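You operate a simulated robot arm through the tools that you are given. There is no shell and no other tool. Be economical: measure what you need, move in short steps, check, and stop when the job is done.

Carry out the task below with a simulated robot arm. There is one attempt and no reset: what you move stays moved.

Task
Fetch the green bundle and set it on the sleeve well. Then fetch the purple sleeve from the top of the long table and set it on the top of the low table. Then put the dark blue bottle on the top of the narrow table. Then take the sauce jug on the top of the long table and put it away on the top of the filling bench. Then take the tamper on the top of the long table and put it away on the top of the goods bench. Then fetch the label tile that says "Lot 57" from the top of the long table and set it on top of the box sleeve there. Then take the white cartridge from the top of the long table and put it on the label well. Then open the long drawer, fetch the teal sleeve and set it in the inside of the long drawer and shut the drawer again. Then open the turn plate, put the pasta jug on the top of the turn plate, then shut the plate. Then take the pack marked "Pasta" from the top of the long table and put it on the top of the low table. Then push the suction lid shut. Keep to this order. Set down upright: dark blue bottle, sauce jug, pasta jug.
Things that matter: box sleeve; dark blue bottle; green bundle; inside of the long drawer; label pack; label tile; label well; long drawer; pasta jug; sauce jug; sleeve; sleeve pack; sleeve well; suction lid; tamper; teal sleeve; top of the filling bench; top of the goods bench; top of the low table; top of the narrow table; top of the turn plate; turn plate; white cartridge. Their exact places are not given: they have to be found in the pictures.

The check looks at the end state, three seconds after you hand in, the way a careful person would. Anything else that was tipped, shoved, dropped, spilled or broken makes it a failure. Lids that push on must go on centred and level and be pressed home; caps that screw on are set level and turned clockwise until they are tight.

Robot
A 7-joint arm with a vacuum gripper on a trunk, on a base that drives. Base frame: it is fixed to the floor where the robot stands at the start and does not move with it; the origin is under the middle of the robot, x ahead of it, y to its left, z up; the surface under the hand at the start is at about z = 93. Lengths are in cm, angles in rad, forces in N, time in s.
Its first joint turns from -2.897 to 2.897 rad. Places, roughly: box sleeve (16x17x8 cm) [-200, -180, 90]; dark blue bottle (6x6x11 cm) [-190, -140, 90]; green bundle (10x5x3 cm) [70, 0, 90]; inside of the long drawer [-250, -190, 70]; label pack, sleeve pack [-275, -150, 75]; label tile [-250, -175, 75]; label well (22x17 cm) [96, 156, 96]; long drawer [-250, -200, 80]; pasta jug (13x8x11 cm) [-260, -200, 90]; sauce jug (13x8x11 cm) [-170, -180, 90]; sleeve [-175, -150, 100]; sleeve well (22x17 cm) [96, 92, 96]; suction lid [-890, -210, 70]; tamper [-175, -200, 100]; teal sleeve [-250, -175, 100]; top of the filling bench [-540, -690, 80]; top of the goods bench [-810, -700, 70]; top of the low table [-210, -100, 80]; top of the narrow table [-490, 160, 80]; top of the turn plate [-310, -190, 90]; turn plate [-310, -190, 90]; white cartridge [-250, -175, 75]. Payload 1.06 kg.
Tool frame: the origin (TCP) lies in the middle of the cups' lips, and z points out of the cups. The gripper has 1 cup of 2.4 cm across, covering 2.4 by 2.4 cm (tool x, y); the bellows give 0.8 cm. With the vacuum on, a cup seals on a smooth face that it is pressed against (1 to 4 N); it does not hold porous or soft things. The pull reaches 23 N.
Orientation is that of the tool frame in the base frame, as a unit quaternion [w, x, y, z]. With the cups facing straight down, the tool's x points along the base's -x, its y along +y and its z along -z.

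Tools
- The arm moves only by the tool apply_moves. Its argument "targets" is text: rows parted by semicolons, each of 7 numbers parted by spaces: the shift along the tool's x, y, z in cm, then the turn, a rotation vector about the tool's x, y, z in rad, then the vacuum: 1 switches it on, -1 off. In form: dx dy dz ax ay az vac; .... A call has 1 to 8 rows; each row is the pose to reach, as a shift and turn from the pose commanded when the call began, along the tool's axes at that moment. Each row takes 0.2 s and may step no farther than 5 cm and 0.15 rad from the row before; otherwise, or with a gripper value out of range, the whole call is refused. A pose out of reach is approached as far as the arm can. The call stops where the force on the tool passes 40 N (or 10 N more than at its start, if that is more) or the arm is blocked; 0.2 s more then pass. The pull builds up within a second once a cup has sealed. Time passes only in rows, and 0.2 s behind the last, so rows that repeat a pose give it time. The reply holds the time, the measured pose of the TCP, the force on the tool along the base axes and the pull of the vacuum, in the units named above and with some noise, with the torque about the TCP (base axes, N m) and any sound that the robot's microphone picked up.
- Cameras (640 x 400 px; columns grow to the right, rows downward): "scene" is now at [18.24, 19.52, 148.22]; the picture's right is [-0.15, -0.99, 0.00], its down [-0.63, 0.10, -0.77] and it looks along [0.76, -0.12, -0.64] (base axes); focal length 252 px, centre (320, 200). "wrist" rides on the gripper at [7.8, 1.9, -9.6] in the tool frame; the picture's right is [-0.24, 0.97, 0.00], its down [-0.71, -0.17, -0.68] and it looks along [-0.67, -0.16, 0.73] (tool axes); focal length 243 px, centre (320, 200).
- camera(camera): a new picture of that camera. No time passes.
- roll_base(legs): drives the robot by 1 to 6 legs, each [ahead, left, turn to the left] in cm, cm and rad, along the robot's own axes; the way and the turn of a leg run together, so that a leg with both is an arc; at most 150 cm and 3.142 rad a leg. The arm and the cameras ride along, it lands a little off, and it stops where it bumps. It gives what a move gives.
- aim_head(pan, tilt): turns the head with the scene camera to pan (to the left, within 2.094 rad either way) and tilt (down, from -0.506 to 1.204), counted from straight ahead of the robot. It gives what a move gives.
- probe_pixels(camera, pixels): there is no depth. For up to 12 entries [column, row, z] of the newest picture of that camera ("zoom" is the newest enlarged one), the place [x, y] in the base frame at which the ray of that pixel passes the height z, good to about 0.2 cm. No time passes.
- close_up(camera, box): a new picture of the part [left, top, right, bottom] of that camera's present view, enlarged. No time passes.
- hand_in(): hands the job in; it is judged then, once.

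Go step by step. Measure first, check grasps and placings, and put right what went wrong. The budget is 385 turns and 360 pictures, counting those below and the enlarged ones. Unless the task says otherwise, let go and move clear before handing in, and close with one line.

The tools are called after "Call:" by a JSON object that holds its "method" and its "body". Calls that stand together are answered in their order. apply_moves: Moves the arm, as the interface text tells. Its arguments: {"type":"object","properties":{"targets":{"type":"string"}},"required":["targets"]} The other tools are called the same way: roll_base (legs) drives the base; aim_head (pan, tilt) turns the head that bears the scene camera; camera (camera) takes a picture; probe_pixels (camera, pixels) gives the place at which the rays of pixels pass given heights; close_up (camera, box) takes an enlarged picture of a part of a camera's view; hand_in () hands the job in.

At the start:

```text
t: 0.0
tool_pos: [56.24, 17.9, 113.94]
tcp_rot: [0.0, 0.0, 1.0, 0.0]
contact_force: [0.5, 0.0, -0.1]
ft_torque: [0.0, 0.0, 0.02]
pull: 0.1
robot x, y, heading: [-0.32, -0.05, 0.0]
head pan, tilt: [-0.155, 0.691]
```

scene: 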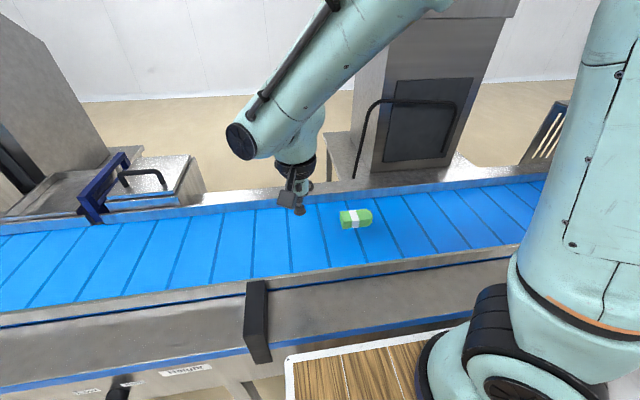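
wrist: 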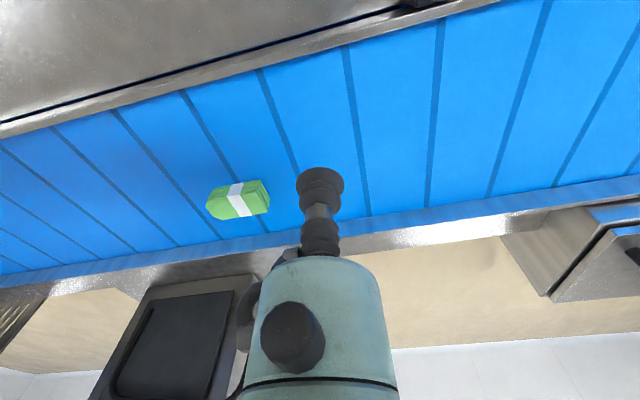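

The green bundle with a white band shows at scene (357,218). I'll measure it and enlarge it.

Call:
{"method": "close_up", "body": {"camera": "scene", "box": [300, 180, 420, 255]}}

Call:
{"method": "probe_pixels", "body": {"camera": "scene", "pixels": [[340, 211, 96], [371, 209, 96], [357, 218, 96], [356, 228, 93], [299, 210, 93]]}}

Call:
{"method": "aim_head", "body": {"pan": 0.8, "tilt": 0.5}}

Call:
{"method": "camera", "body": {"camera": "scene"}}

```text
5.33 times, centred on (360, 218) of scene
```

zoom: 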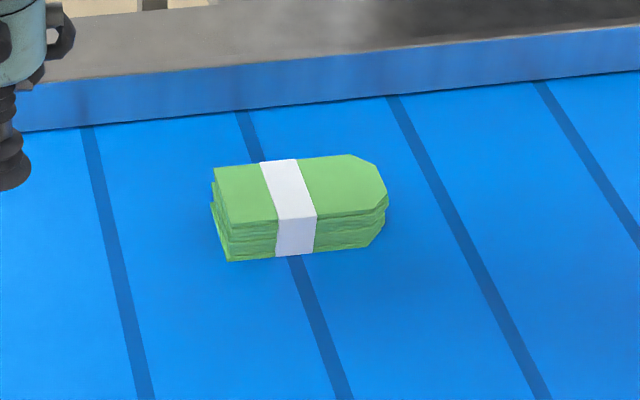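

```text
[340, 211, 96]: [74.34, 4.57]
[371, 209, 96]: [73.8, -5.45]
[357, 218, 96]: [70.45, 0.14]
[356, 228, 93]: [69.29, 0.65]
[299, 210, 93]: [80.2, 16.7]
```

```text
t: 1.2
tool_pos: [56.18, 17.77, 113.93]
tcp_rot: [0.0, 0.0, 1.0, 0.0]
contact_force: [0.9, 0.1, 1.1]
ft_torque: [0.02, -0.03, 0.0]
pull: 0.0
robot x, y, heading: [0.08, -0.25, 0.004]
head pan, tilt: [0.799, 0.499]
```

```text
356 pictures are left
```

scene: 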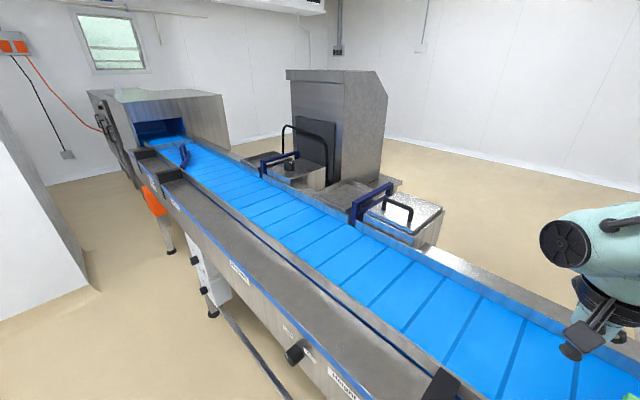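

The wells should be the two metal boxes with black handles near (400,215) and (300,170). I'll enlarge them.

Call:
{"method": "close_up", "body": {"camera": "scene", "box": [330, 160, 458, 240]}}

Call:
{"method": "close_up", "body": {"camera": "scene", "box": [230, 120, 358, 200]}}

Call:
{"method": "close_up", "body": {"camera": "scene", "box": [200, 240, 456, 400]}}

```text
5.00 times, centred on (394, 200) of scene
```

zoom: 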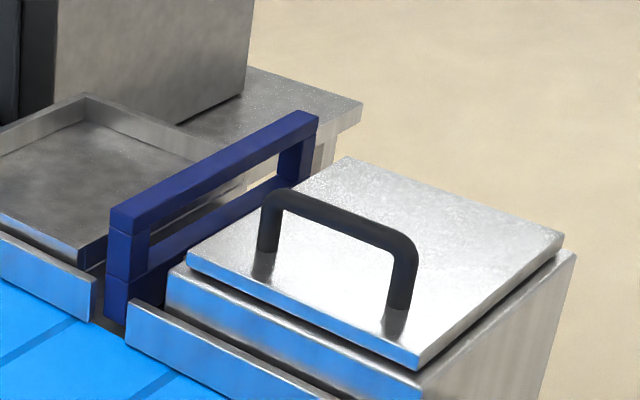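

```text
5.00 times, centred on (294, 160) of scene
```

zoom: 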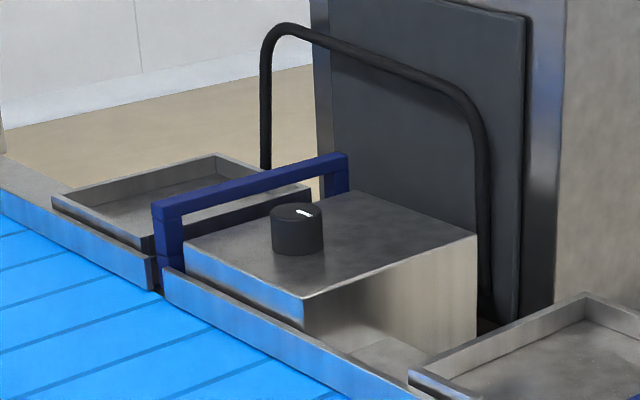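

```text
2.50 times, centred on (328, 320) of scene
```

zoom: 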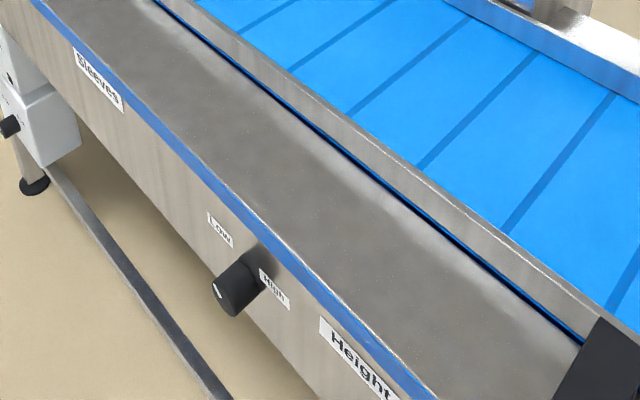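

The wells are the rimmed trays behind the blue gates, near scene (348,192) and (267,158). I'll measure them.

Call:
{"method": "probe_pixels", "body": {"camera": "scene", "pixels": [[348, 192, 96], [345, 212, 98], [347, 179, 98], [267, 158, 96], [241, 160, 98], [273, 151, 98], [292, 162, 98]]}}

Call:
{"method": "close_up", "body": {"camera": "scene", "box": [280, 150, 408, 230]}}

Call:
{"method": "aim_head", "body": {"pan": -0.15, "tilt": 0.691}}

Call:
{"method": "camera", "body": {"camera": "scene"}}

```text
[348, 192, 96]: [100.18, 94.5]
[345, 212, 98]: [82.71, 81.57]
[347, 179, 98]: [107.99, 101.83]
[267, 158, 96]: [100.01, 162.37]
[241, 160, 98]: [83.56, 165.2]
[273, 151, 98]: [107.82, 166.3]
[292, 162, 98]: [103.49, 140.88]
```

```text
5.00 times, centred on (344, 190) of scene
```

zoom: 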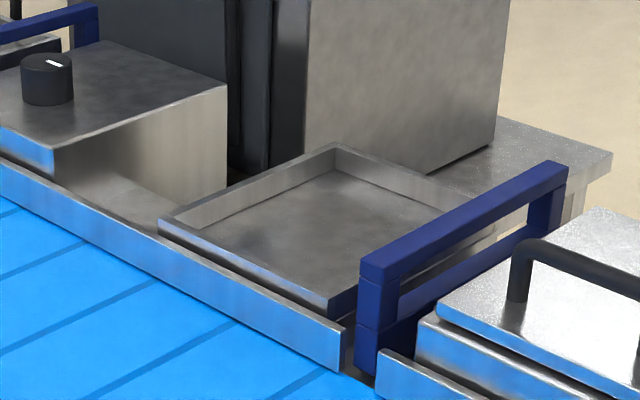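

```text
t: 2.5
tool_pos: [56.24, 17.91, 114.04]
tcp_rot: [0.0, 0.0, 1.0, 0.0]
contact_force: [-0.2, 0.8, 0.3]
ft_torque: [0.0, 0.01, 0.0]
pull: 0.0
robot x, y, heading: [-0.21, -0.1, 0.0]
head pan, tilt: [-0.15, 0.691]
```

```text
351 pictures are left
```

scene: 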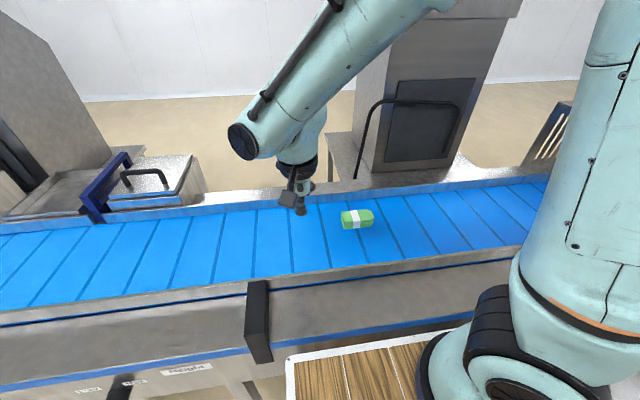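

Now I'll take an enlarged view of the bundle to place the cup on its top centre.

Call:
{"method": "close_up", "body": {"camera": "scene", "box": [300, 180, 420, 255]}}

Call:
{"method": "probe_pixels", "body": {"camera": "zoom", "pixels": [[215, 168, 96], [350, 155, 96], [386, 198, 96], [370, 212, 96], [232, 228, 96], [298, 190, 96], [230, 262, 93], [370, 247, 93]]}}

```text
5.33 times, centred on (360, 218) of scene
```

zoom: 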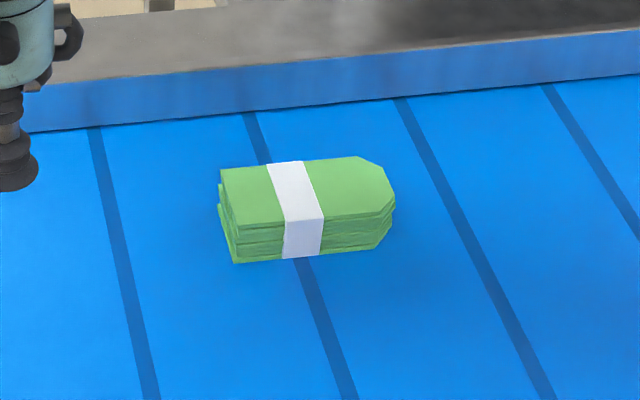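

```text
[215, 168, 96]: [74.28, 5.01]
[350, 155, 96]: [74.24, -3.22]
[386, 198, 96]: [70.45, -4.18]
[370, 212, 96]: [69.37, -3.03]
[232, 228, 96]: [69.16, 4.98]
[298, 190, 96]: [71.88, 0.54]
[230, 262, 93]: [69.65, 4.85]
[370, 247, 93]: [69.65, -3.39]
```

The bundle's top centre is about (71.8, 0.2, 96). I'll move above it to z ≈ 99.

Call:
{"method": "apply_moves", "body": {"targets": "-3.1 -3.5 0 0 0 0 -1;-6.2 -7 0 0 0 0 -1;-9.3 -10.5 0 0 0 0 -1;-12.4 -14 0 0 0 0 -1;-15.55 -17.5 0 0 0 0 -1;-15.55 -17.5 5 0 0 0 -1;-15.55 -17.5 10 0 0 0 -1;-15.55 -17.5 15 0 0 0 -1"}}

Call:
{"method": "camera", "body": {"camera": "scene"}}

```text
t: 4.3
tool_pos: [71.67, 0.53, 98.97]
tcp_rot: [0.0, 0.0, 1.0, 0.0]
contact_force: [-1.2, -0.3, 0.1]
ft_torque: [-0.01, 0.0, 0.04]
pull: 0.1
robot x, y, heading: [-0.1, 0.35, 0.001]
head pan, tilt: [-0.15, 0.691]
```

```text
349 pictures are left
```

scene: 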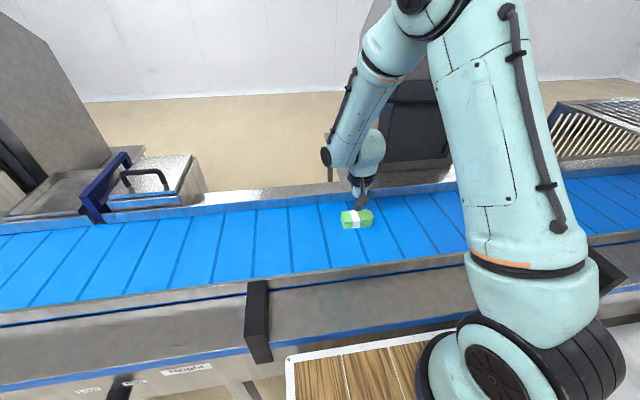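

The cup is above the bundle near (360,205). I'll go down slowly with the vacuum on.

Call:
{"method": "apply_moves", "body": {"targets": "0 0 1.5 0 0 0 1;0 0 2.5 0 0 0 1;0 0 3 0 0 0 1;0 0 3.3 0 0 0 1;0 0 3.3 0 0 0 1;0 0 3.3 0 0 0 1;0 0 3.3 0 0 0 1"}}

```text
t: 5.9
tool_pos: [71.84, 0.47, 95.56]
tcp_rot: [0.001, 0.0, 1.0, 0.001]
contact_force: [-1.7, -2.5, 5.5]
ft_torque: [-0.03, 0.0, -0.01]
pull: 22.9
robot x, y, heading: [-0.12, -0.26, -0.001]
head pan, tilt: [-0.15, 0.691]
```

Sealed with a pull of 22.9 N. I'll lift, then check the conveyor's front edge before driving left.

Call:
{"method": "apply_moves", "body": {"targets": "0 0 -3 0 0 0 1;0 0 -8 0 0 0 1;0 0 -13 0 0 0 1;0 0 -18 0 0 0 1;5 0 -21 0 0 0 1;10 0 -21 0 0 0 1"}}

Call:
{"method": "probe_pixels", "body": {"camera": "scene", "pixels": [[200, 345, 93], [200, 360, 88], [260, 360, 80], [300, 360, 60], [60, 320, 93]]}}

Call:
{"method": "aim_head", "body": {"pan": 0.6, "tilt": 0.9}}

Call:
{"method": "camera", "body": {"camera": "scene"}}

```text
refused: row 5 steps farther than a row can; nothing moved
```

```text
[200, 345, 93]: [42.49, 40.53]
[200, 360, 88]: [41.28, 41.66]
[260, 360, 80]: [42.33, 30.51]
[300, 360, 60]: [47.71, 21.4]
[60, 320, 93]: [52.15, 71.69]
```

```text
t: 7.0
tool_pos: [71.77, 0.42, 95.64]
tcp_rot: [0.0, 0.0, 1.0, 0.001]
contact_force: [-0.8, 0.6, 1.3]
ft_torque: [0.02, -0.01, 0.01]
pull: 23.0
robot x, y, heading: [-0.08, -0.01, -0.002]
head pan, tilt: [0.6, 0.901]
```

```text
348 pictures are left
```

scene: 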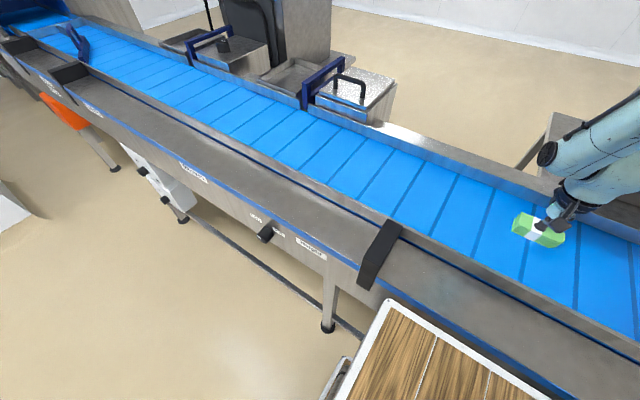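

The conveyor front is at x ≈ 42 with a knob sticking out, so I'll keep my distance. I'll lift the bundle, pull it in and drive left.

Call:
{"method": "apply_moves", "body": {"targets": "0 0 -3 0 0 0 1;0 0 -8 0 0 0 1;0 0 -13 0 0 0 1;0 0 -18 0 0 0 1;4 0 -21 0 0 0 1;8 0 -23 0 0 0 1"}}

Call:
{"method": "roll_base", "body": {"legs": [[0, 92, 0]]}}

Call:
{"method": "camera", "body": {"camera": "scene"}}

```text
t: 8.4
tool_pos: [63.56, 0.14, 118.75]
tcp_rot: [0.0, 0.0, 1.0, 0.0]
contact_force: [-0.2, -0.9, -1.4]
ft_torque: [-0.03, 0.03, 0.04]
pull: 22.2
robot x, y, heading: [-0.1, -0.35, 0.002]
head pan, tilt: [0.6, 0.901]
```

```text
t: 13.2
tool_pos: [61.57, 95.16, 118.76]
tcp_rot: [0.0, -0.021, 1.0, 0.0]
contact_force: [-0.2, -0.1, -0.5]
ft_torque: [-0.01, 0.02, 0.0]
pull: 22.7
robot x, y, heading: [-1.65, 92.37, 0.041]
head pan, tilt: [0.6, 0.901]
```

```text
347 pictures are left
```

scene: 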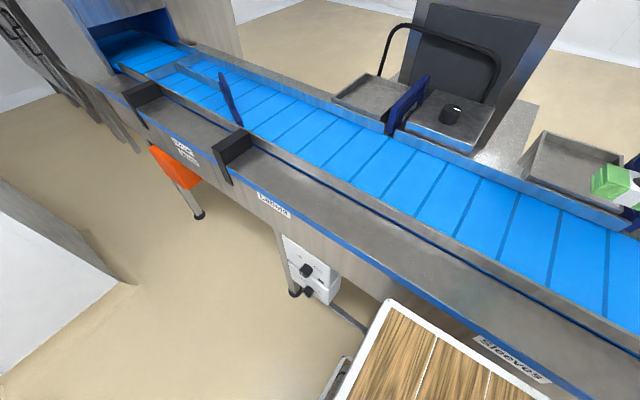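

The robot is opposite the sleeve well now. I'll look straight at it.

Call:
{"method": "aim_head", "body": {"pan": 0.0, "tilt": 0.6}}

Call:
{"method": "camera", "body": {"camera": "scene"}}

Call:
{"method": "camera", "body": {"camera": "wrist"}}

```text
t: 14.2
tool_pos: [61.74, 95.23, 118.81]
tcp_rot: [0.0, -0.021, 1.0, 0.0]
contact_force: [-0.3, 0.3, -2.1]
ft_torque: [0.0, 0.02, -0.01]
pull: 22.7
robot x, y, heading: [-1.79, 92.21, 0.045]
head pan, tilt: [0.0, 0.6]
```

```text
346 pictures are left
```

scene: 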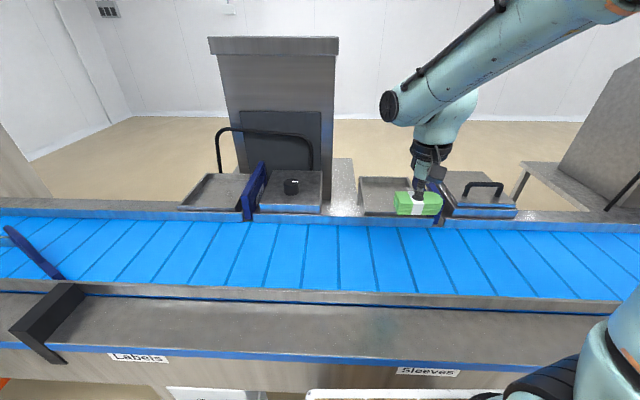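

```text
345 pictures are left
```

wrist: 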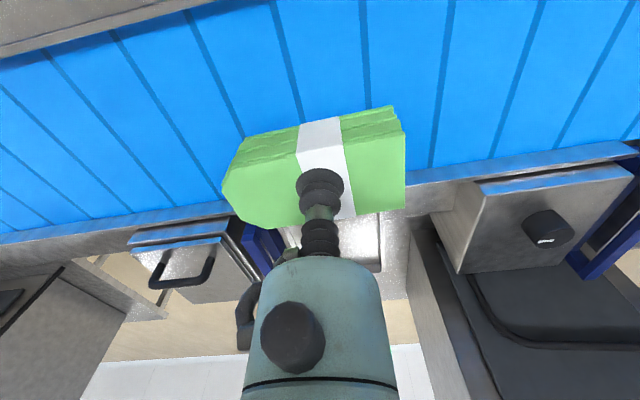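

The sleeve well tray spans roughly (358..440, 178..224). I'll probe its corners.

Call:
{"method": "close_up", "body": {"camera": "scene", "box": [330, 160, 458, 240]}}

Call:
{"method": "probe_pixels", "body": {"camera": "scene", "pixels": [[359, 179, 98], [362, 216, 98], [402, 180, 98], [436, 214, 98]]}}

```text
5.00 times, centred on (394, 200) of scene
```

zoom: 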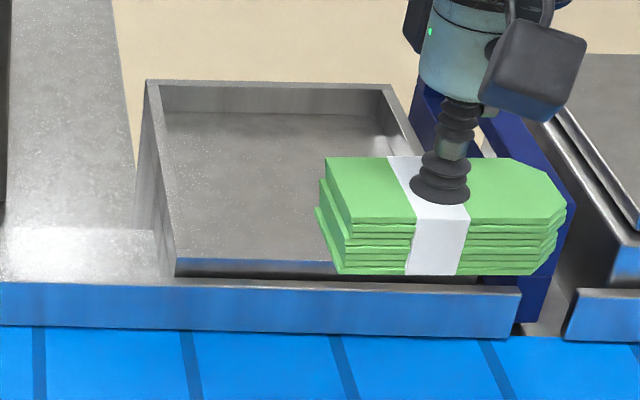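

```text
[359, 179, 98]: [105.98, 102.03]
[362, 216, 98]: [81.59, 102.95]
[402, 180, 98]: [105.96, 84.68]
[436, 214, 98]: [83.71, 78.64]
```

The tray centre is about (96, 92). I'll move the bundle above it at the present height.

Call:
{"method": "apply_moves", "body": {"targets": "-4.6 -0.6 0 0 0 0 1;-9.3 -1.3 0 0 0 0 1;-14 -2 0 0 0 0 1;-18.7 -2.6 0 0 0 0 1;-23.3 -3.3 0 0 0 0 1;-28 -3.9 0 0 0 0 1;-32.6 -4.6 0 0 0 0 1;-32.6 -4.6 0 0 0 0 1"}}

Call:
{"method": "camera", "body": {"camera": "scene"}}

```text
t: 16.0
tool_pos: [94.48, 91.99, 118.95]
tcp_rot: [0.0, -0.022, 1.0, 0.0]
contact_force: [0.1, 0.4, -1.4]
ft_torque: [-0.02, -0.01, 0.01]
pull: 22.6
robot x, y, heading: [-1.98, 92.38, 0.044]
head pan, tilt: [0.0, 0.6]
```

```text
343 pictures are left
```

scene: 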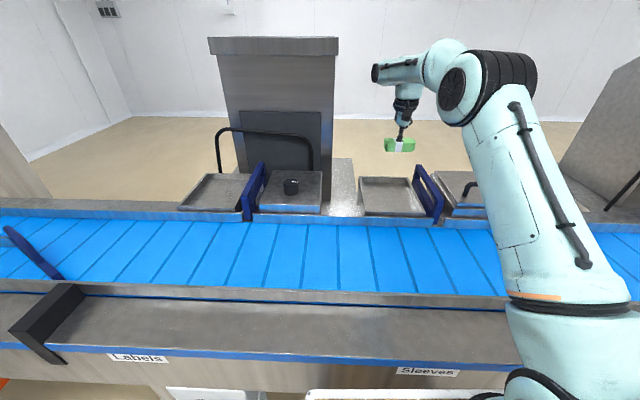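

The bundle hangs over the tray. I'll lower it in steps.

Call:
{"method": "apply_moves", "body": {"targets": "0 0 4.5 0 0 0 1;0 0 9 0 0 0 1;0 0 13 0 0 0 1;0 0 16 0 0 0 1;0 0 17.5 0 0 0 1"}}

Call:
{"method": "close_up", "body": {"camera": "scene", "box": [330, 160, 458, 240]}}

```text
t: 17.2
tool_pos: [94.45, 92.0, 101.36]
tcp_rot: [0.0, -0.021, 1.0, 0.001]
contact_force: [0.4, 0.1, -0.1]
ft_torque: [0.02, -0.01, 0.0]
pull: 22.8
robot x, y, heading: [-2.1, 92.5, 0.042]
head pan, tilt: [0.0, 0.6]
```

```text
5.00 times, centred on (394, 200) of scene
```

zoom: 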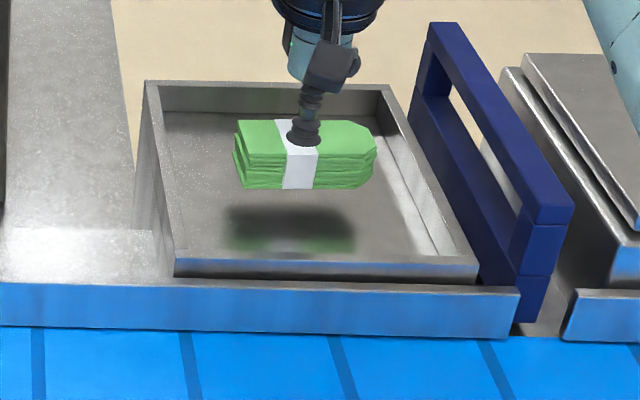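

It's still a little above the tray floor. I'll go down in small steps.

Call:
{"method": "apply_moves", "body": {"targets": "0 0 0.8 0 0 0 1;0 0 1.4 0 0 0 1;0 0 2 0 0 0 1;0 0 2.3 0 0 0 1;0 0 2.6 0 0 0 1"}}

Call:
{"method": "close_up", "body": {"camera": "scene", "box": [330, 160, 458, 240]}}

```text
t: 18.4
tool_pos: [94.34, 92.05, 98.86]
tcp_rot: [0.001, -0.021, 1.0, 0.0]
contact_force: [-4.2, 0.7, 13.4]
ft_torque: [0.02, 0.02, 0.0]
pull: 23.2
robot x, y, heading: [-2.22, 92.28, 0.044]
head pan, tilt: [0.0, 0.6]
```

```text
5.00 times, centred on (394, 200) of scene
```

zoom: 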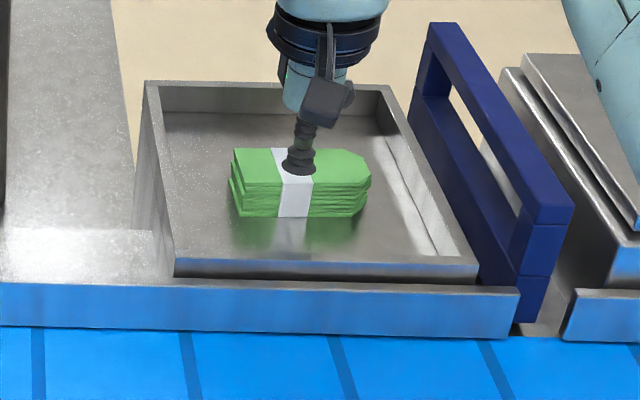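

The bundle rests on the tray floor with 13 N contact. I'll release it and rise.

Call:
{"method": "apply_moves", "body": {"targets": "0 0 -0.2 0 0 0 -1;0 0 -0.2 0 0 0 -1;0 0 -0.2 0 0 0 -1;0 0 -0.2 0 0 0 -1;0 0 -2 0 0 0 -1;0 0 -6 0 0 0 -1;0 0 -11 0 0 0 -1;0 0 -16 0 0 0 -1"}}

Call:
{"method": "close_up", "body": {"camera": "scene", "box": [330, 160, 458, 240]}}

```text
t: 20.2
tool_pos: [94.25, 91.93, 114.66]
tcp_rot: [-0.002, -0.021, 1.0, 0.001]
contact_force: [0.1, 0.3, -0.7]
ft_torque: [-0.01, 0.02, 0.01]
pull: 0.1
robot x, y, heading: [-2.18, 92.39, 0.036]
head pan, tilt: [0.0, 0.6]
```

```text
5.00 times, centred on (394, 200) of scene
```

zoom: 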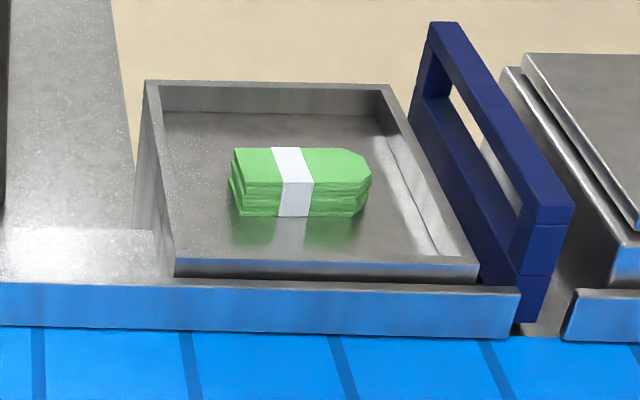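

The bundle lies level in the sleeve well. I'll retract the arm, back off and turn toward the long table area.

Call:
{"method": "apply_moves", "body": {"targets": "4 0 -2 0 0 0 -1;8.5 0 -3 0 0 0 -1;13 0 -4 0 0 0 -1;17.5 0 -5 0 0 0 -1;22 0 -6 0 0 0 -1;26.5 0 -7 0 0 0 -1;31 0 -8 0 0 0 -1;35.5 0 -9 0 0 0 -1"}}

Call:
{"method": "roll_base", "body": {"legs": [[-60, 0, 0], [0, 0, -1.0]]}}

Call:
{"method": "aim_head", "body": {"pan": -1.0, "tilt": 0.4}}

Call:
{"method": "camera", "body": {"camera": "scene"}}

```text
t: 22.0
tool_pos: [58.91, 90.53, 123.62]
tcp_rot: [0.0, -0.021, 1.0, 0.0]
contact_force: [0.3, 0.4, -0.4]
ft_torque: [0.0, 0.0, 0.02]
pull: 0.1
robot x, y, heading: [-1.93, 92.52, 0.044]
head pan, tilt: [0.0, 0.6]
```

```text
t: 28.0
tool_pos: [-30.62, 37.35, 123.63]
tcp_rot: [0.0, 0.461, 0.888, 0.0]
contact_force: [-0.5, 0.5, 1.0]
ft_torque: [-0.03, -0.01, 0.01]
pull: 0.1
robot x, y, heading: [-61.74, 89.77, -0.957]
head pan, tilt: [0.0, 0.6]
```

```text
t: 29.2
tool_pos: [-30.52, 37.44, 123.67]
tcp_rot: [0.0, 0.461, 0.887, 0.0]
contact_force: [-0.1, 0.2, -0.6]
ft_torque: [-0.04, -0.02, -0.04]
pull: 0.0
robot x, y, heading: [-61.82, 89.64, -0.956]
head pan, tilt: [-1.0, 0.4]
```

```text
339 pictures are left
```

scene: 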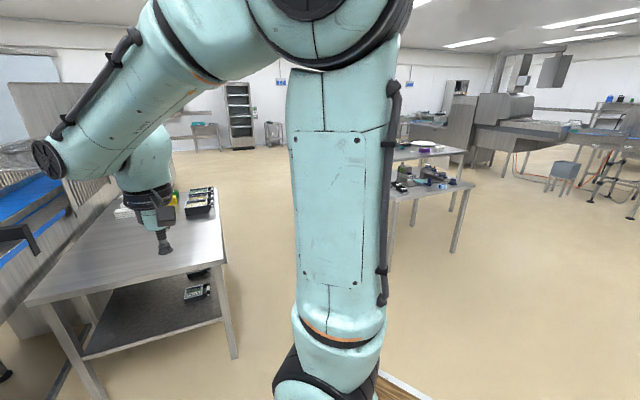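

There is a table with stacks of things near (430,170), which must be around (-200,-150). I'll turn further and look.

Call:
{"method": "roll_base", "body": {"legs": [[0, 0, -1.3]]}}

Call:
{"method": "aim_head", "body": {"pan": 0.4, "tilt": 0.2}}

Call:
{"method": "camera", "body": {"camera": "scene"}}

Call:
{"method": "aim_head", "body": {"pan": -0.6, "tilt": 0.2}}

Call:
{"method": "camera", "body": {"camera": "scene"}}

```text
t: 32.8
tool_pos: [-103.48, 45.33, 123.6]
tcp_rot: [-0.001, 0.903, 0.429, 0.0]
contact_force: [0.1, 0.1, 0.4]
ft_torque: [0.03, 0.03, 0.02]
pull: 0.0
robot x, y, heading: [-61.49, 89.71, -2.249]
head pan, tilt: [-1.0, 0.4]
```

```text
t: 34.4
tool_pos: [-103.53, 45.45, 123.65]
tcp_rot: [-0.001, 0.903, 0.43, 0.0]
contact_force: [0.0, 0.0, -0.4]
ft_torque: [-0.01, 0.02, 0.01]
pull: 0.0
robot x, y, heading: [-61.61, 89.55, -2.254]
head pan, tilt: [0.4, 0.201]
```

```text
338 pictures are left
```

scene: 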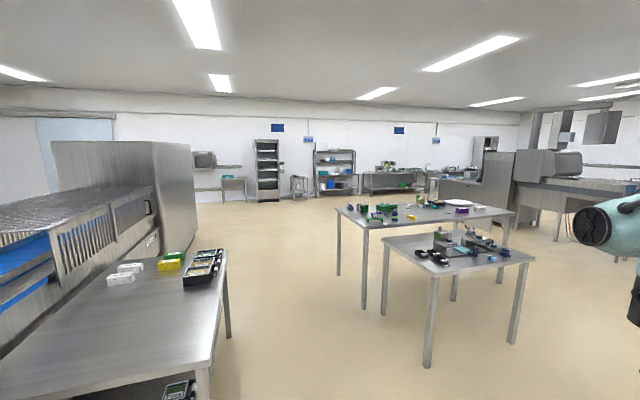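

```text
t: 35.6
tool_pos: [-103.57, 45.55, 123.62]
tcp_rot: [0.0, 0.903, 0.429, -0.001]
contact_force: [0.4, 0.0, -0.8]
ft_torque: [0.02, -0.01, 0.03]
pull: 0.1
robot x, y, heading: [-61.66, 89.55, -2.25]
head pan, tilt: [-0.6, 0.201]
```

```text
337 pictures are left
```

scene: 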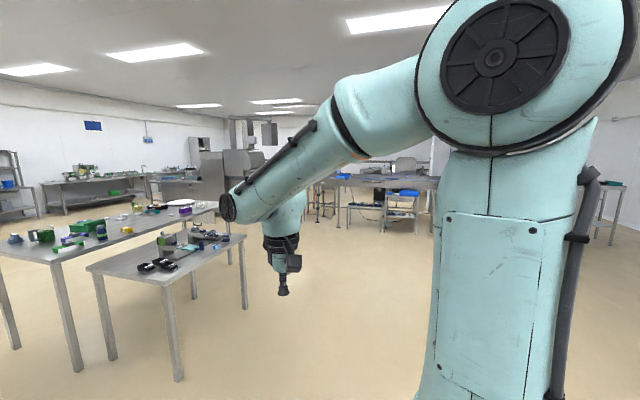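

The low table (nearer) and the long table (behind it) both carry many items. I'll aim back and enlarge.

Call:
{"method": "aim_head", "body": {"pan": 0.1, "tilt": 0.3}}

Call:
{"method": "close_up", "body": {"camera": "scene", "box": [180, 140, 340, 240]}}

Call:
{"method": "close_up", "body": {"camera": "scene", "box": [280, 140, 440, 240]}}

Call:
{"method": "camera", "body": {"camera": "scene"}}

```text
t: 36.7
tool_pos: [-103.47, 45.45, 123.55]
tcp_rot: [0.0, 0.903, 0.429, 0.001]
contact_force: [0.2, -0.2, -0.1]
ft_torque: [0.0, -0.05, 0.0]
pull: 0.2
robot x, y, heading: [-61.68, 89.91, -2.25]
head pan, tilt: [0.099, 0.3]
```

```text
4.00 times, centred on (260, 190) of scene
```

zoom: 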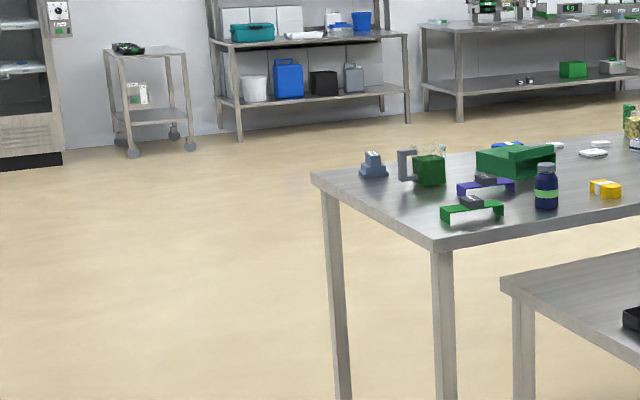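

```text
4.00 times, centred on (360, 190) of scene
```

zoom: 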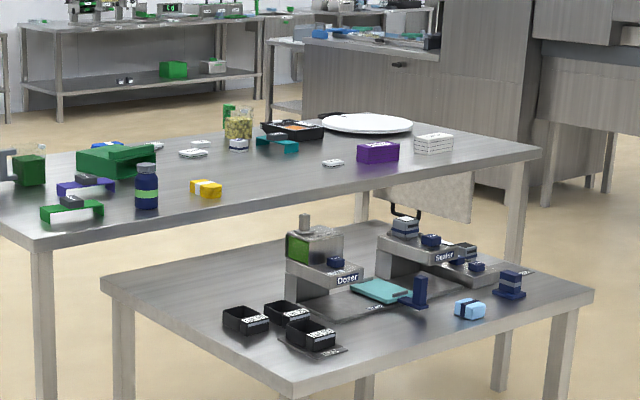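

```text
334 pictures are left
```

scene: 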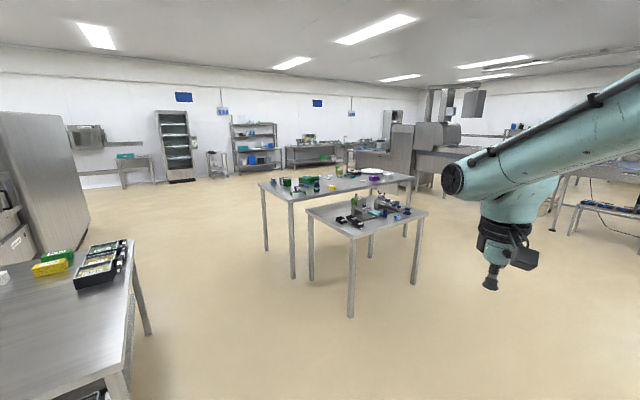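

Many objects of interest are visible. I'll take one close-up that covers both tables and probe their corners.

Call:
{"method": "close_up", "body": {"camera": "scene", "box": [248, 150, 440, 270]}}

Call:
{"method": "probe_pixels", "body": {"camera": "zoom", "pixels": [[138, 168, 90], [40, 112, 90], [553, 95, 90], [340, 60, 90], [300, 302, 75], [196, 210, 75], [600, 210, 75]]}}

```text
3.33 times, centred on (344, 210) of scene
```

zoom: 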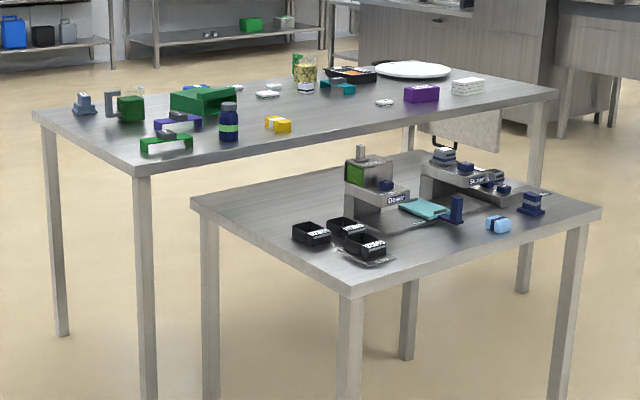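

```text
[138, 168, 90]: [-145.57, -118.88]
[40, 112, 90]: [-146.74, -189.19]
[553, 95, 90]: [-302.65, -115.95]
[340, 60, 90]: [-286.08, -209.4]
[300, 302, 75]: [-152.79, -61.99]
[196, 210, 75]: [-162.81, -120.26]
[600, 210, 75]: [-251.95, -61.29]
```

The long table's top spans about x −146…−303, y −118…−200; the low table sits in front of it. I'll check where the left-hand table is before driving.

Call:
{"method": "probe_pixels", "body": {"camera": "scene", "pixels": [[135, 240, 90], [150, 333, 0], [125, 360, 90], [350, 316, 0], [292, 277, 0]]}}

```text
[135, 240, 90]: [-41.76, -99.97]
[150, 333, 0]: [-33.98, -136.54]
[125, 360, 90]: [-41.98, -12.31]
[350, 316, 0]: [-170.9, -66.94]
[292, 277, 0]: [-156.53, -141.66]
```

The aisle between x ≈ −42 and −146 is wide enough. I'll turn to face −x and strafe down it.

Call:
{"method": "roll_base", "body": {"legs": [[0, 0, -0.89], [34, 0, 0], [0, 120, 0]]}}

Call:
{"method": "aim_head", "body": {"pan": 0.6, "tilt": 0.5}}

Call:
{"method": "camera", "body": {"camera": "scene"}}

```text
t: 46.8
tool_pos: [-156.37, -24.43, 123.61]
tcp_rot: [0.0, 1.0, 0.005, 0.0]
contact_force: [0.6, -0.2, 0.4]
ft_torque: [0.03, 0.0, 0.03]
pull: 0.1
robot x, y, heading: [-95.46, -28.01, -3.133]
head pan, tilt: [0.099, 0.3]
```

```text
t: 47.8
tool_pos: [-156.27, -24.46, 123.73]
tcp_rot: [0.0, 1.0, 0.005, 0.0]
contact_force: [0.1, 0.1, -1.0]
ft_torque: [0.0, 0.01, -0.01]
pull: 0.0
robot x, y, heading: [-95.6, -28.1, -3.131]
head pan, tilt: [0.6, 0.499]
```

```text
332 pictures are left
```

scene: 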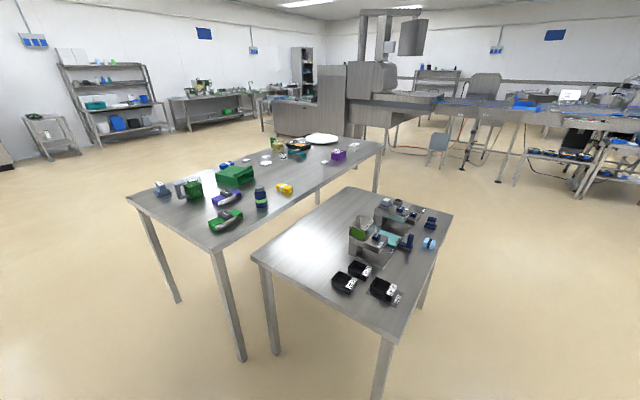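

Better view. I'll drive on to y ≈ −150 and look down on the long table.

Call:
{"method": "roll_base", "body": {"legs": [[0, 125, 0]]}}

Call:
{"method": "aim_head", "body": {"pan": 0.1, "tilt": 0.6}}

Call:
{"method": "camera", "body": {"camera": "scene"}}

```text
t: 54.2
tool_pos: [-154.5, -152.06, 123.57]
tcp_rot: [0.0, 1.0, 0.01, 0.0]
contact_force: [0.4, 0.2, 0.7]
ft_torque: [0.0, 0.01, -0.04]
pull: 0.0
robot x, y, heading: [-93.77, -155.62, -3.117]
head pan, tilt: [0.6, 0.499]
```

```text
t: 55.1
tool_pos: [-154.56, -151.99, 123.59]
tcp_rot: [-0.001, 1.0, 0.01, 0.0]
contact_force: [0.6, -0.8, 0.2]
ft_torque: [-0.01, 0.03, -0.03]
pull: 0.1
robot x, y, heading: [-93.88, -155.24, -3.118]
head pan, tilt: [0.099, 0.6]
```

```text
331 pictures are left
```

scene: 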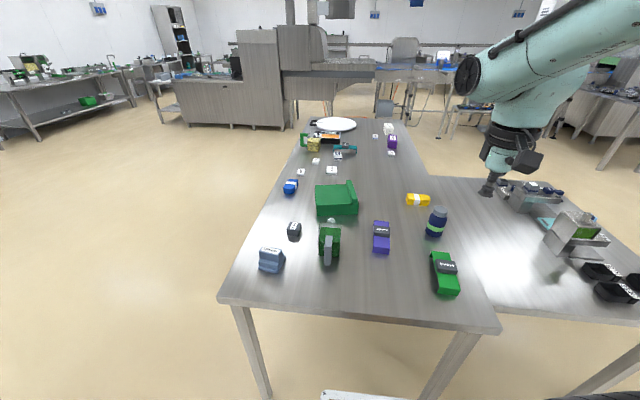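

Now the whole long table is visible. I'll enlarge its parts to identify things.

Call:
{"method": "close_up", "body": {"camera": "scene", "box": [220, 175, 380, 275]}}

Call:
{"method": "close_up", "body": {"camera": "scene", "box": [340, 185, 484, 305]}}

Call:
{"method": "close_up", "body": {"camera": "scene", "box": [280, 110, 424, 200]}}

Call:
{"method": "close_up", "body": {"camera": "scene", "box": [470, 160, 640, 310]}}

```text
4.00 times, centred on (300, 225) of scene
```

zoom: 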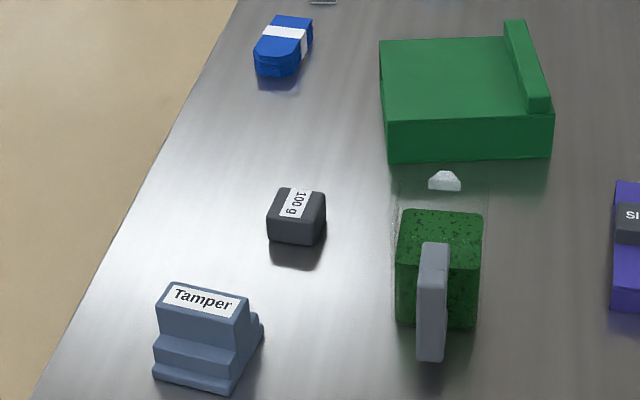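

```text
3.33 times, centred on (412, 245) of scene
```

zoom: 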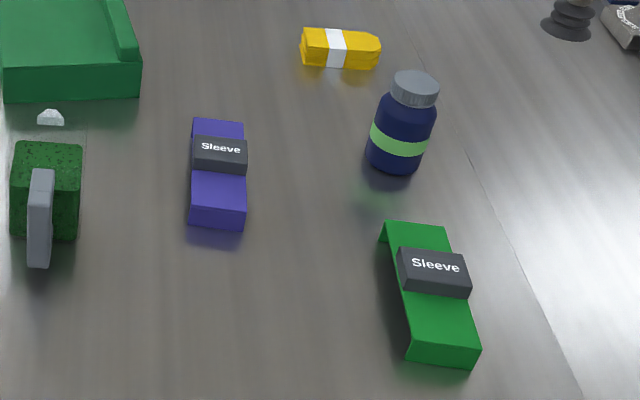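

```text
4.44 times, centred on (352, 155) of scene
```

zoom: 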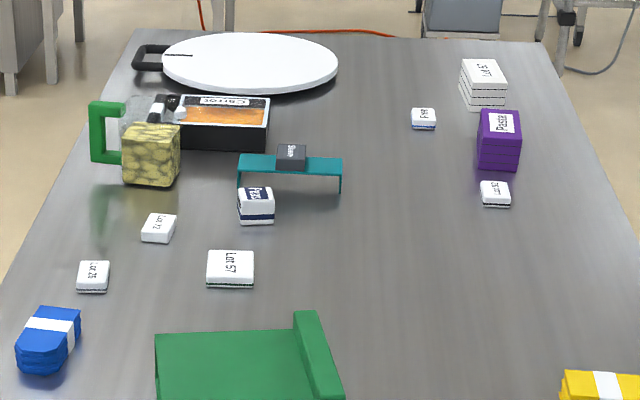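

```text
2.67 times, centred on (555, 235) of scene
```

zoom: 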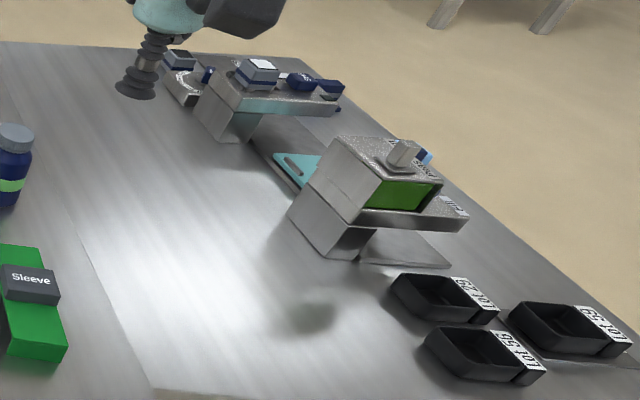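

I can see the purple sleeve (a bridge with a gray "Sleeve" block) at scene (381,236), and the tiles, packs and jugs. I'll triangulate heights by probing the same corners from this viewpoint.

Call:
{"method": "probe_pixels", "body": {"camera": "scene", "pixels": [[218, 302, 90], [501, 331, 90], [218, 302, 88], [501, 331, 88], [381, 231, 95], [381, 231, 98], [380, 221, 90], [382, 252, 90], [437, 236, 90]]}}

Call:
{"method": "close_up", "body": {"camera": "scene", "box": [360, 205, 408, 265]}}

Call:
{"method": "probe_pixels", "body": {"camera": "zoom", "pixels": [[320, 200, 95]]}}

```text
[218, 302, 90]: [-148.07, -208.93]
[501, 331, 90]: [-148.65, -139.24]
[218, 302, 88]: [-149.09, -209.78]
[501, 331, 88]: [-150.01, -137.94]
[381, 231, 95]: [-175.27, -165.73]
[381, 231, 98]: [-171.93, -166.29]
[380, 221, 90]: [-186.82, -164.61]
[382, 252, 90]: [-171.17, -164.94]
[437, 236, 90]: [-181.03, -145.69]
```

```text
6.67 times, centred on (384, 235) of scene
```

zoom: 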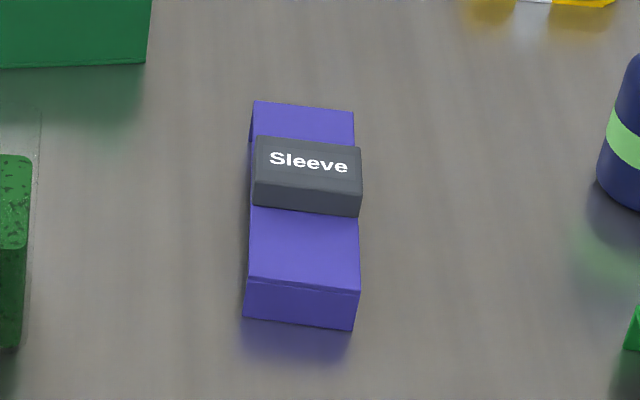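

```text
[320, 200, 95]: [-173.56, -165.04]
```

Triangulation gives a table top of z ≈ 86. I'll move the cup over the purple sleeve at z ≈ 108 and check with the wrist camera.

Call:
{"method": "apply_moves", "body": {"targets": "-4 2.4 0 0 0 0 -1;-8 4.8 0 0 0 0 -1;-12 7.2 0 0 0 0 -1;-16 9.6 0 0 0 0 -1;-20 12 0 0 0 0 -1;-21.8 13 5 0 0 0 -1;-21.8 13 10 0 0 0 -1;-21.8 13 15 0 0 0 -1"}}

Call:
{"method": "camera", "body": {"camera": "wrist"}}

Call:
{"method": "camera", "body": {"camera": "scene"}}

```text
refused: row 6 steps farther than a row can; nothing moved
```

```text
325 pictures are left
```

wrist: 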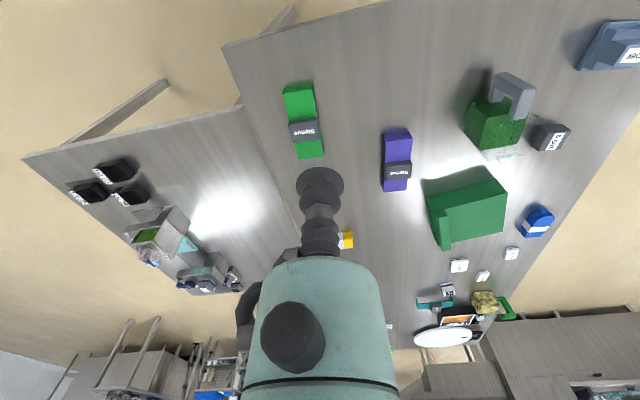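

```text
324 pictures are left
```

scene: 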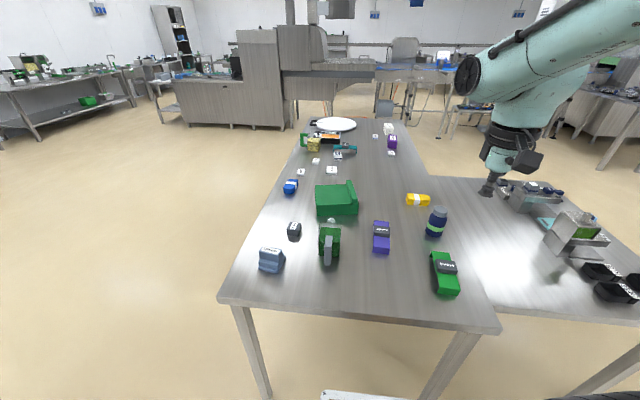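

The wrist view is good. I'll triangulate the sleeve's gray block between wrist (397,171) and scene (382,229).

Call:
{"method": "close_up", "body": {"camera": "wrist", "box": [365, 120, 429, 200]}}

Call:
{"method": "probe_pixels", "body": {"camera": "wrist", "pixels": [[397, 171, 88], [397, 171, 91], [397, 171, 94], [397, 171, 97], [225, 46, 86], [242, 103, 86]]}}

Call:
{"method": "probe_pixels", "body": {"camera": "scene", "pixels": [[382.2, 228.7, 88], [382.2, 228.7, 91], [382.2, 228.7, 94], [382.2, 228.7, 97], [501, 331, 86]]}}

```text
5.00 times, centred on (397, 160) of wrist
```

zoom: 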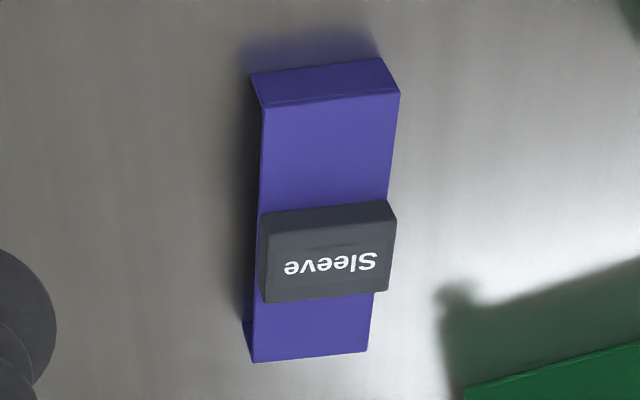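

```text
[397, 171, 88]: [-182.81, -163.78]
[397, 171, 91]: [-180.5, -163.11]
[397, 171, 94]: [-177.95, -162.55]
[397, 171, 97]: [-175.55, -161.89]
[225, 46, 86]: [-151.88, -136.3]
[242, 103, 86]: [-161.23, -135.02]
```

```text
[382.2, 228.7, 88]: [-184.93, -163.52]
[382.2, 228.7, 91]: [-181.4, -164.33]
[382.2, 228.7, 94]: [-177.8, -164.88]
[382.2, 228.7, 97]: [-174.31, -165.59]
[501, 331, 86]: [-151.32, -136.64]
```

The block top is at about (−178.5, −164.3, 93.5). I'll move above it.

Call:
{"method": "apply_moves", "body": {"targets": "-4.2 2 0 0 0 0 -1;-8.4 4 0 0 0 0 -1;-12.6 6 0 0 0 0 -1;-16.8 8 0 0 0 0 -1;-21 10 0 0 0 0 -1;-24.2 11.9 2 0 0 0 -1;-24.2 11.9 7 0 0 0 -1;-24.2 11.9 12 0 0 0 -1"}}

Call:
{"method": "apply_moves", "body": {"targets": "0 0 5 0 0 0 -1;0 0 10 0 0 0 -1;0 0 13 0 0 0 -1"}}

Call:
{"method": "close_up", "body": {"camera": "scene", "box": [340, 180, 436, 260]}}

Call:
{"method": "close_up", "body": {"camera": "wrist", "box": [240, 100, 400, 240]}}

```text
t: 56.9
tool_pos: [-178.03, -164.47, 111.66]
tcp_rot: [0.0, 1.0, 0.011, -0.001]
contact_force: [-0.3, -0.6, -0.5]
ft_torque: [0.01, 0.03, 0.02]
pull: 0.1
robot x, y, heading: [-93.47, -155.42, -3.119]
head pan, tilt: [0.099, 0.6]
```

```text
t: 57.7
tool_pos: [-178.46, -164.26, 98.55]
tcp_rot: [0.0, 1.0, 0.01, 0.0]
contact_force: [0.1, -0.7, 1.0]
ft_torque: [0.02, 0.0, 0.0]
pull: 0.1
robot x, y, heading: [-93.61, -155.1, -3.122]
head pan, tilt: [0.099, 0.6]
```

```text
5.00 times, centred on (388, 220) of scene
```

zoom: 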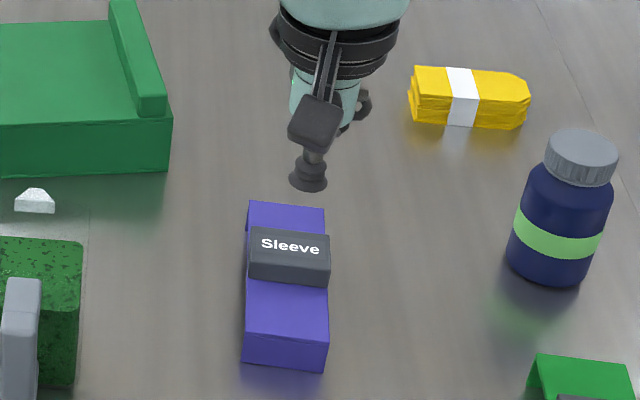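

```text
2.86 times, centred on (320, 170) of wrist
```

zoom: 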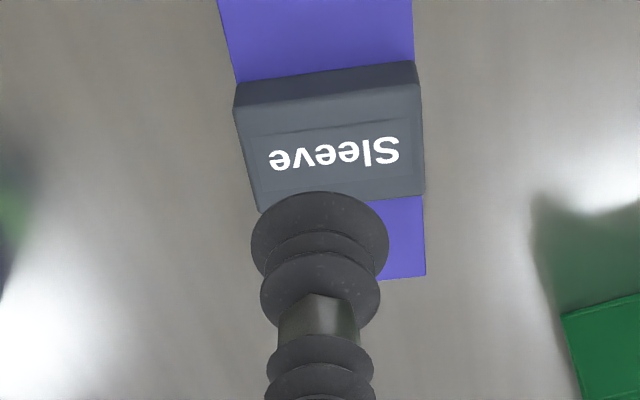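

I'll refine the block top position with this closer wrist picture.

Call:
{"method": "probe_pixels", "body": {"camera": "zoom", "pixels": [[333, 148, 88], [333, 148, 90], [333, 148, 92], [333, 148, 94]]}}

Call:
{"method": "probe_pixels", "body": {"camera": "scene", "pixels": [[382, 229, 88], [382, 229, 90], [382, 229, 92], [382, 229, 94]]}}

```text
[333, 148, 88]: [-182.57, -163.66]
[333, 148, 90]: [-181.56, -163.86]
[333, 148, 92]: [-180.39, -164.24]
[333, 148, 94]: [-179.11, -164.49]
```

```text
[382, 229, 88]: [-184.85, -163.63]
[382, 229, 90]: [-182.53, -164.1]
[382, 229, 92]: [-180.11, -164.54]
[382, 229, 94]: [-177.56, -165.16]
```

The block top is at (−180.5, −164.3), z ≈ 91.7. I'll shift 2 cm and descend with the vacuum on.

Call:
{"method": "apply_moves", "body": {"targets": "-2 0 2 0 0 0 1;-2 0 4.5 0 0 0 1;-2 0 6 0 0 0 1;-2 0 6.6 0 0 0 1;-2 0 7 0 0 0 1;-2 0 7 0 0 0 1;-2 0 7 0 0 0 1"}}

```text
t: 59.3
tool_pos: [-180.27, -164.49, 91.52]
tcp_rot: [0.0, 1.0, 0.01, 0.0]
contact_force: [-0.4, -0.7, -1.0]
ft_torque: [0.03, 0.01, -0.02]
pull: 0.1
robot x, y, heading: [-93.75, -155.1, -3.124]
head pan, tilt: [0.099, 0.6]
```

No contact yet at 91.5; I'll go lower gently.

Call:
{"method": "apply_moves", "body": {"targets": "0 0 0.4 0 0 0 1;0 0 0.8 0 0 0 1;0 0 0.8 0 0 0 1;0 0 0.8 0 0 0 1"}}

Call:
{"method": "close_up", "body": {"camera": "wrist", "box": [240, 100, 400, 240]}}

```text
t: 60.3
tool_pos: [-180.38, -164.45, 90.84]
tcp_rot: [0.0, 1.0, 0.01, 0.0]
contact_force: [-0.5, 0.0, 0.0]
ft_torque: [0.01, 0.01, -0.01]
pull: 0.0
robot x, y, heading: [-93.93, -155.48, -3.12]
head pan, tilt: [0.099, 0.6]
```

```text
2.86 times, centred on (320, 170) of wrist
```

zoom: 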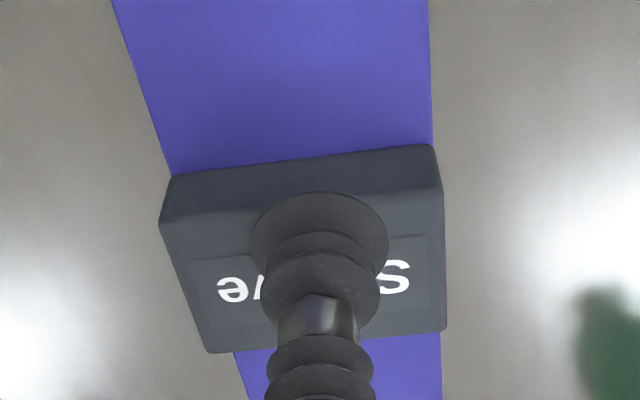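

The cup is over the block, slightly toward its near edge. I'll shift 0.6 cm further and continue down.

Call:
{"method": "apply_moves", "body": {"targets": "-0.6 0 0.5 0 0 0 1;-0.6 0 1 0 0 0 1;-0.6 0 1.4 0 0 0 1;-0.6 0 1.4 0 0 0 1;-0.6 0 1.4 0 0 0 1"}}

```text
t: 61.5
tool_pos: [-180.99, -164.41, 89.54]
tcp_rot: [0.001, 1.0, 0.011, -0.001]
contact_force: [0.2, 0.6, 2.1]
ft_torque: [0.0, -0.03, -0.01]
pull: 0.0
robot x, y, heading: [-93.81, -155.42, -3.114]
head pan, tilt: [0.099, 0.6]
```

Call:
{"method": "apply_moves", "body": {"targets": "0 0 0.2 0 0 0 1;0 0 0.4 0 0 0 1;0 0 0.4 0 0 0 1;0 0 0.4 0 0 0 1;0 0 0.4 0 0 0 1"}}

Call:
{"method": "close_up", "body": {"camera": "wrist", "box": [240, 100, 400, 240]}}

```text
t: 62.7
tool_pos: [-181.08, -164.39, 89.04]
tcp_rot: [0.0, 1.0, 0.01, 0.0]
contact_force: [-0.7, 1.5, 5.1]
ft_torque: [-0.02, -0.01, -0.03]
pull: 0.0
robot x, y, heading: [-93.54, -155.22, -3.118]
head pan, tilt: [0.099, 0.6]
```

```text
2.86 times, centred on (320, 170) of wrist
```

zoom: 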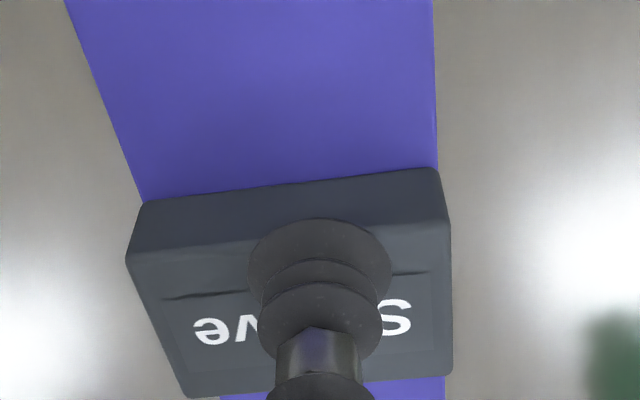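

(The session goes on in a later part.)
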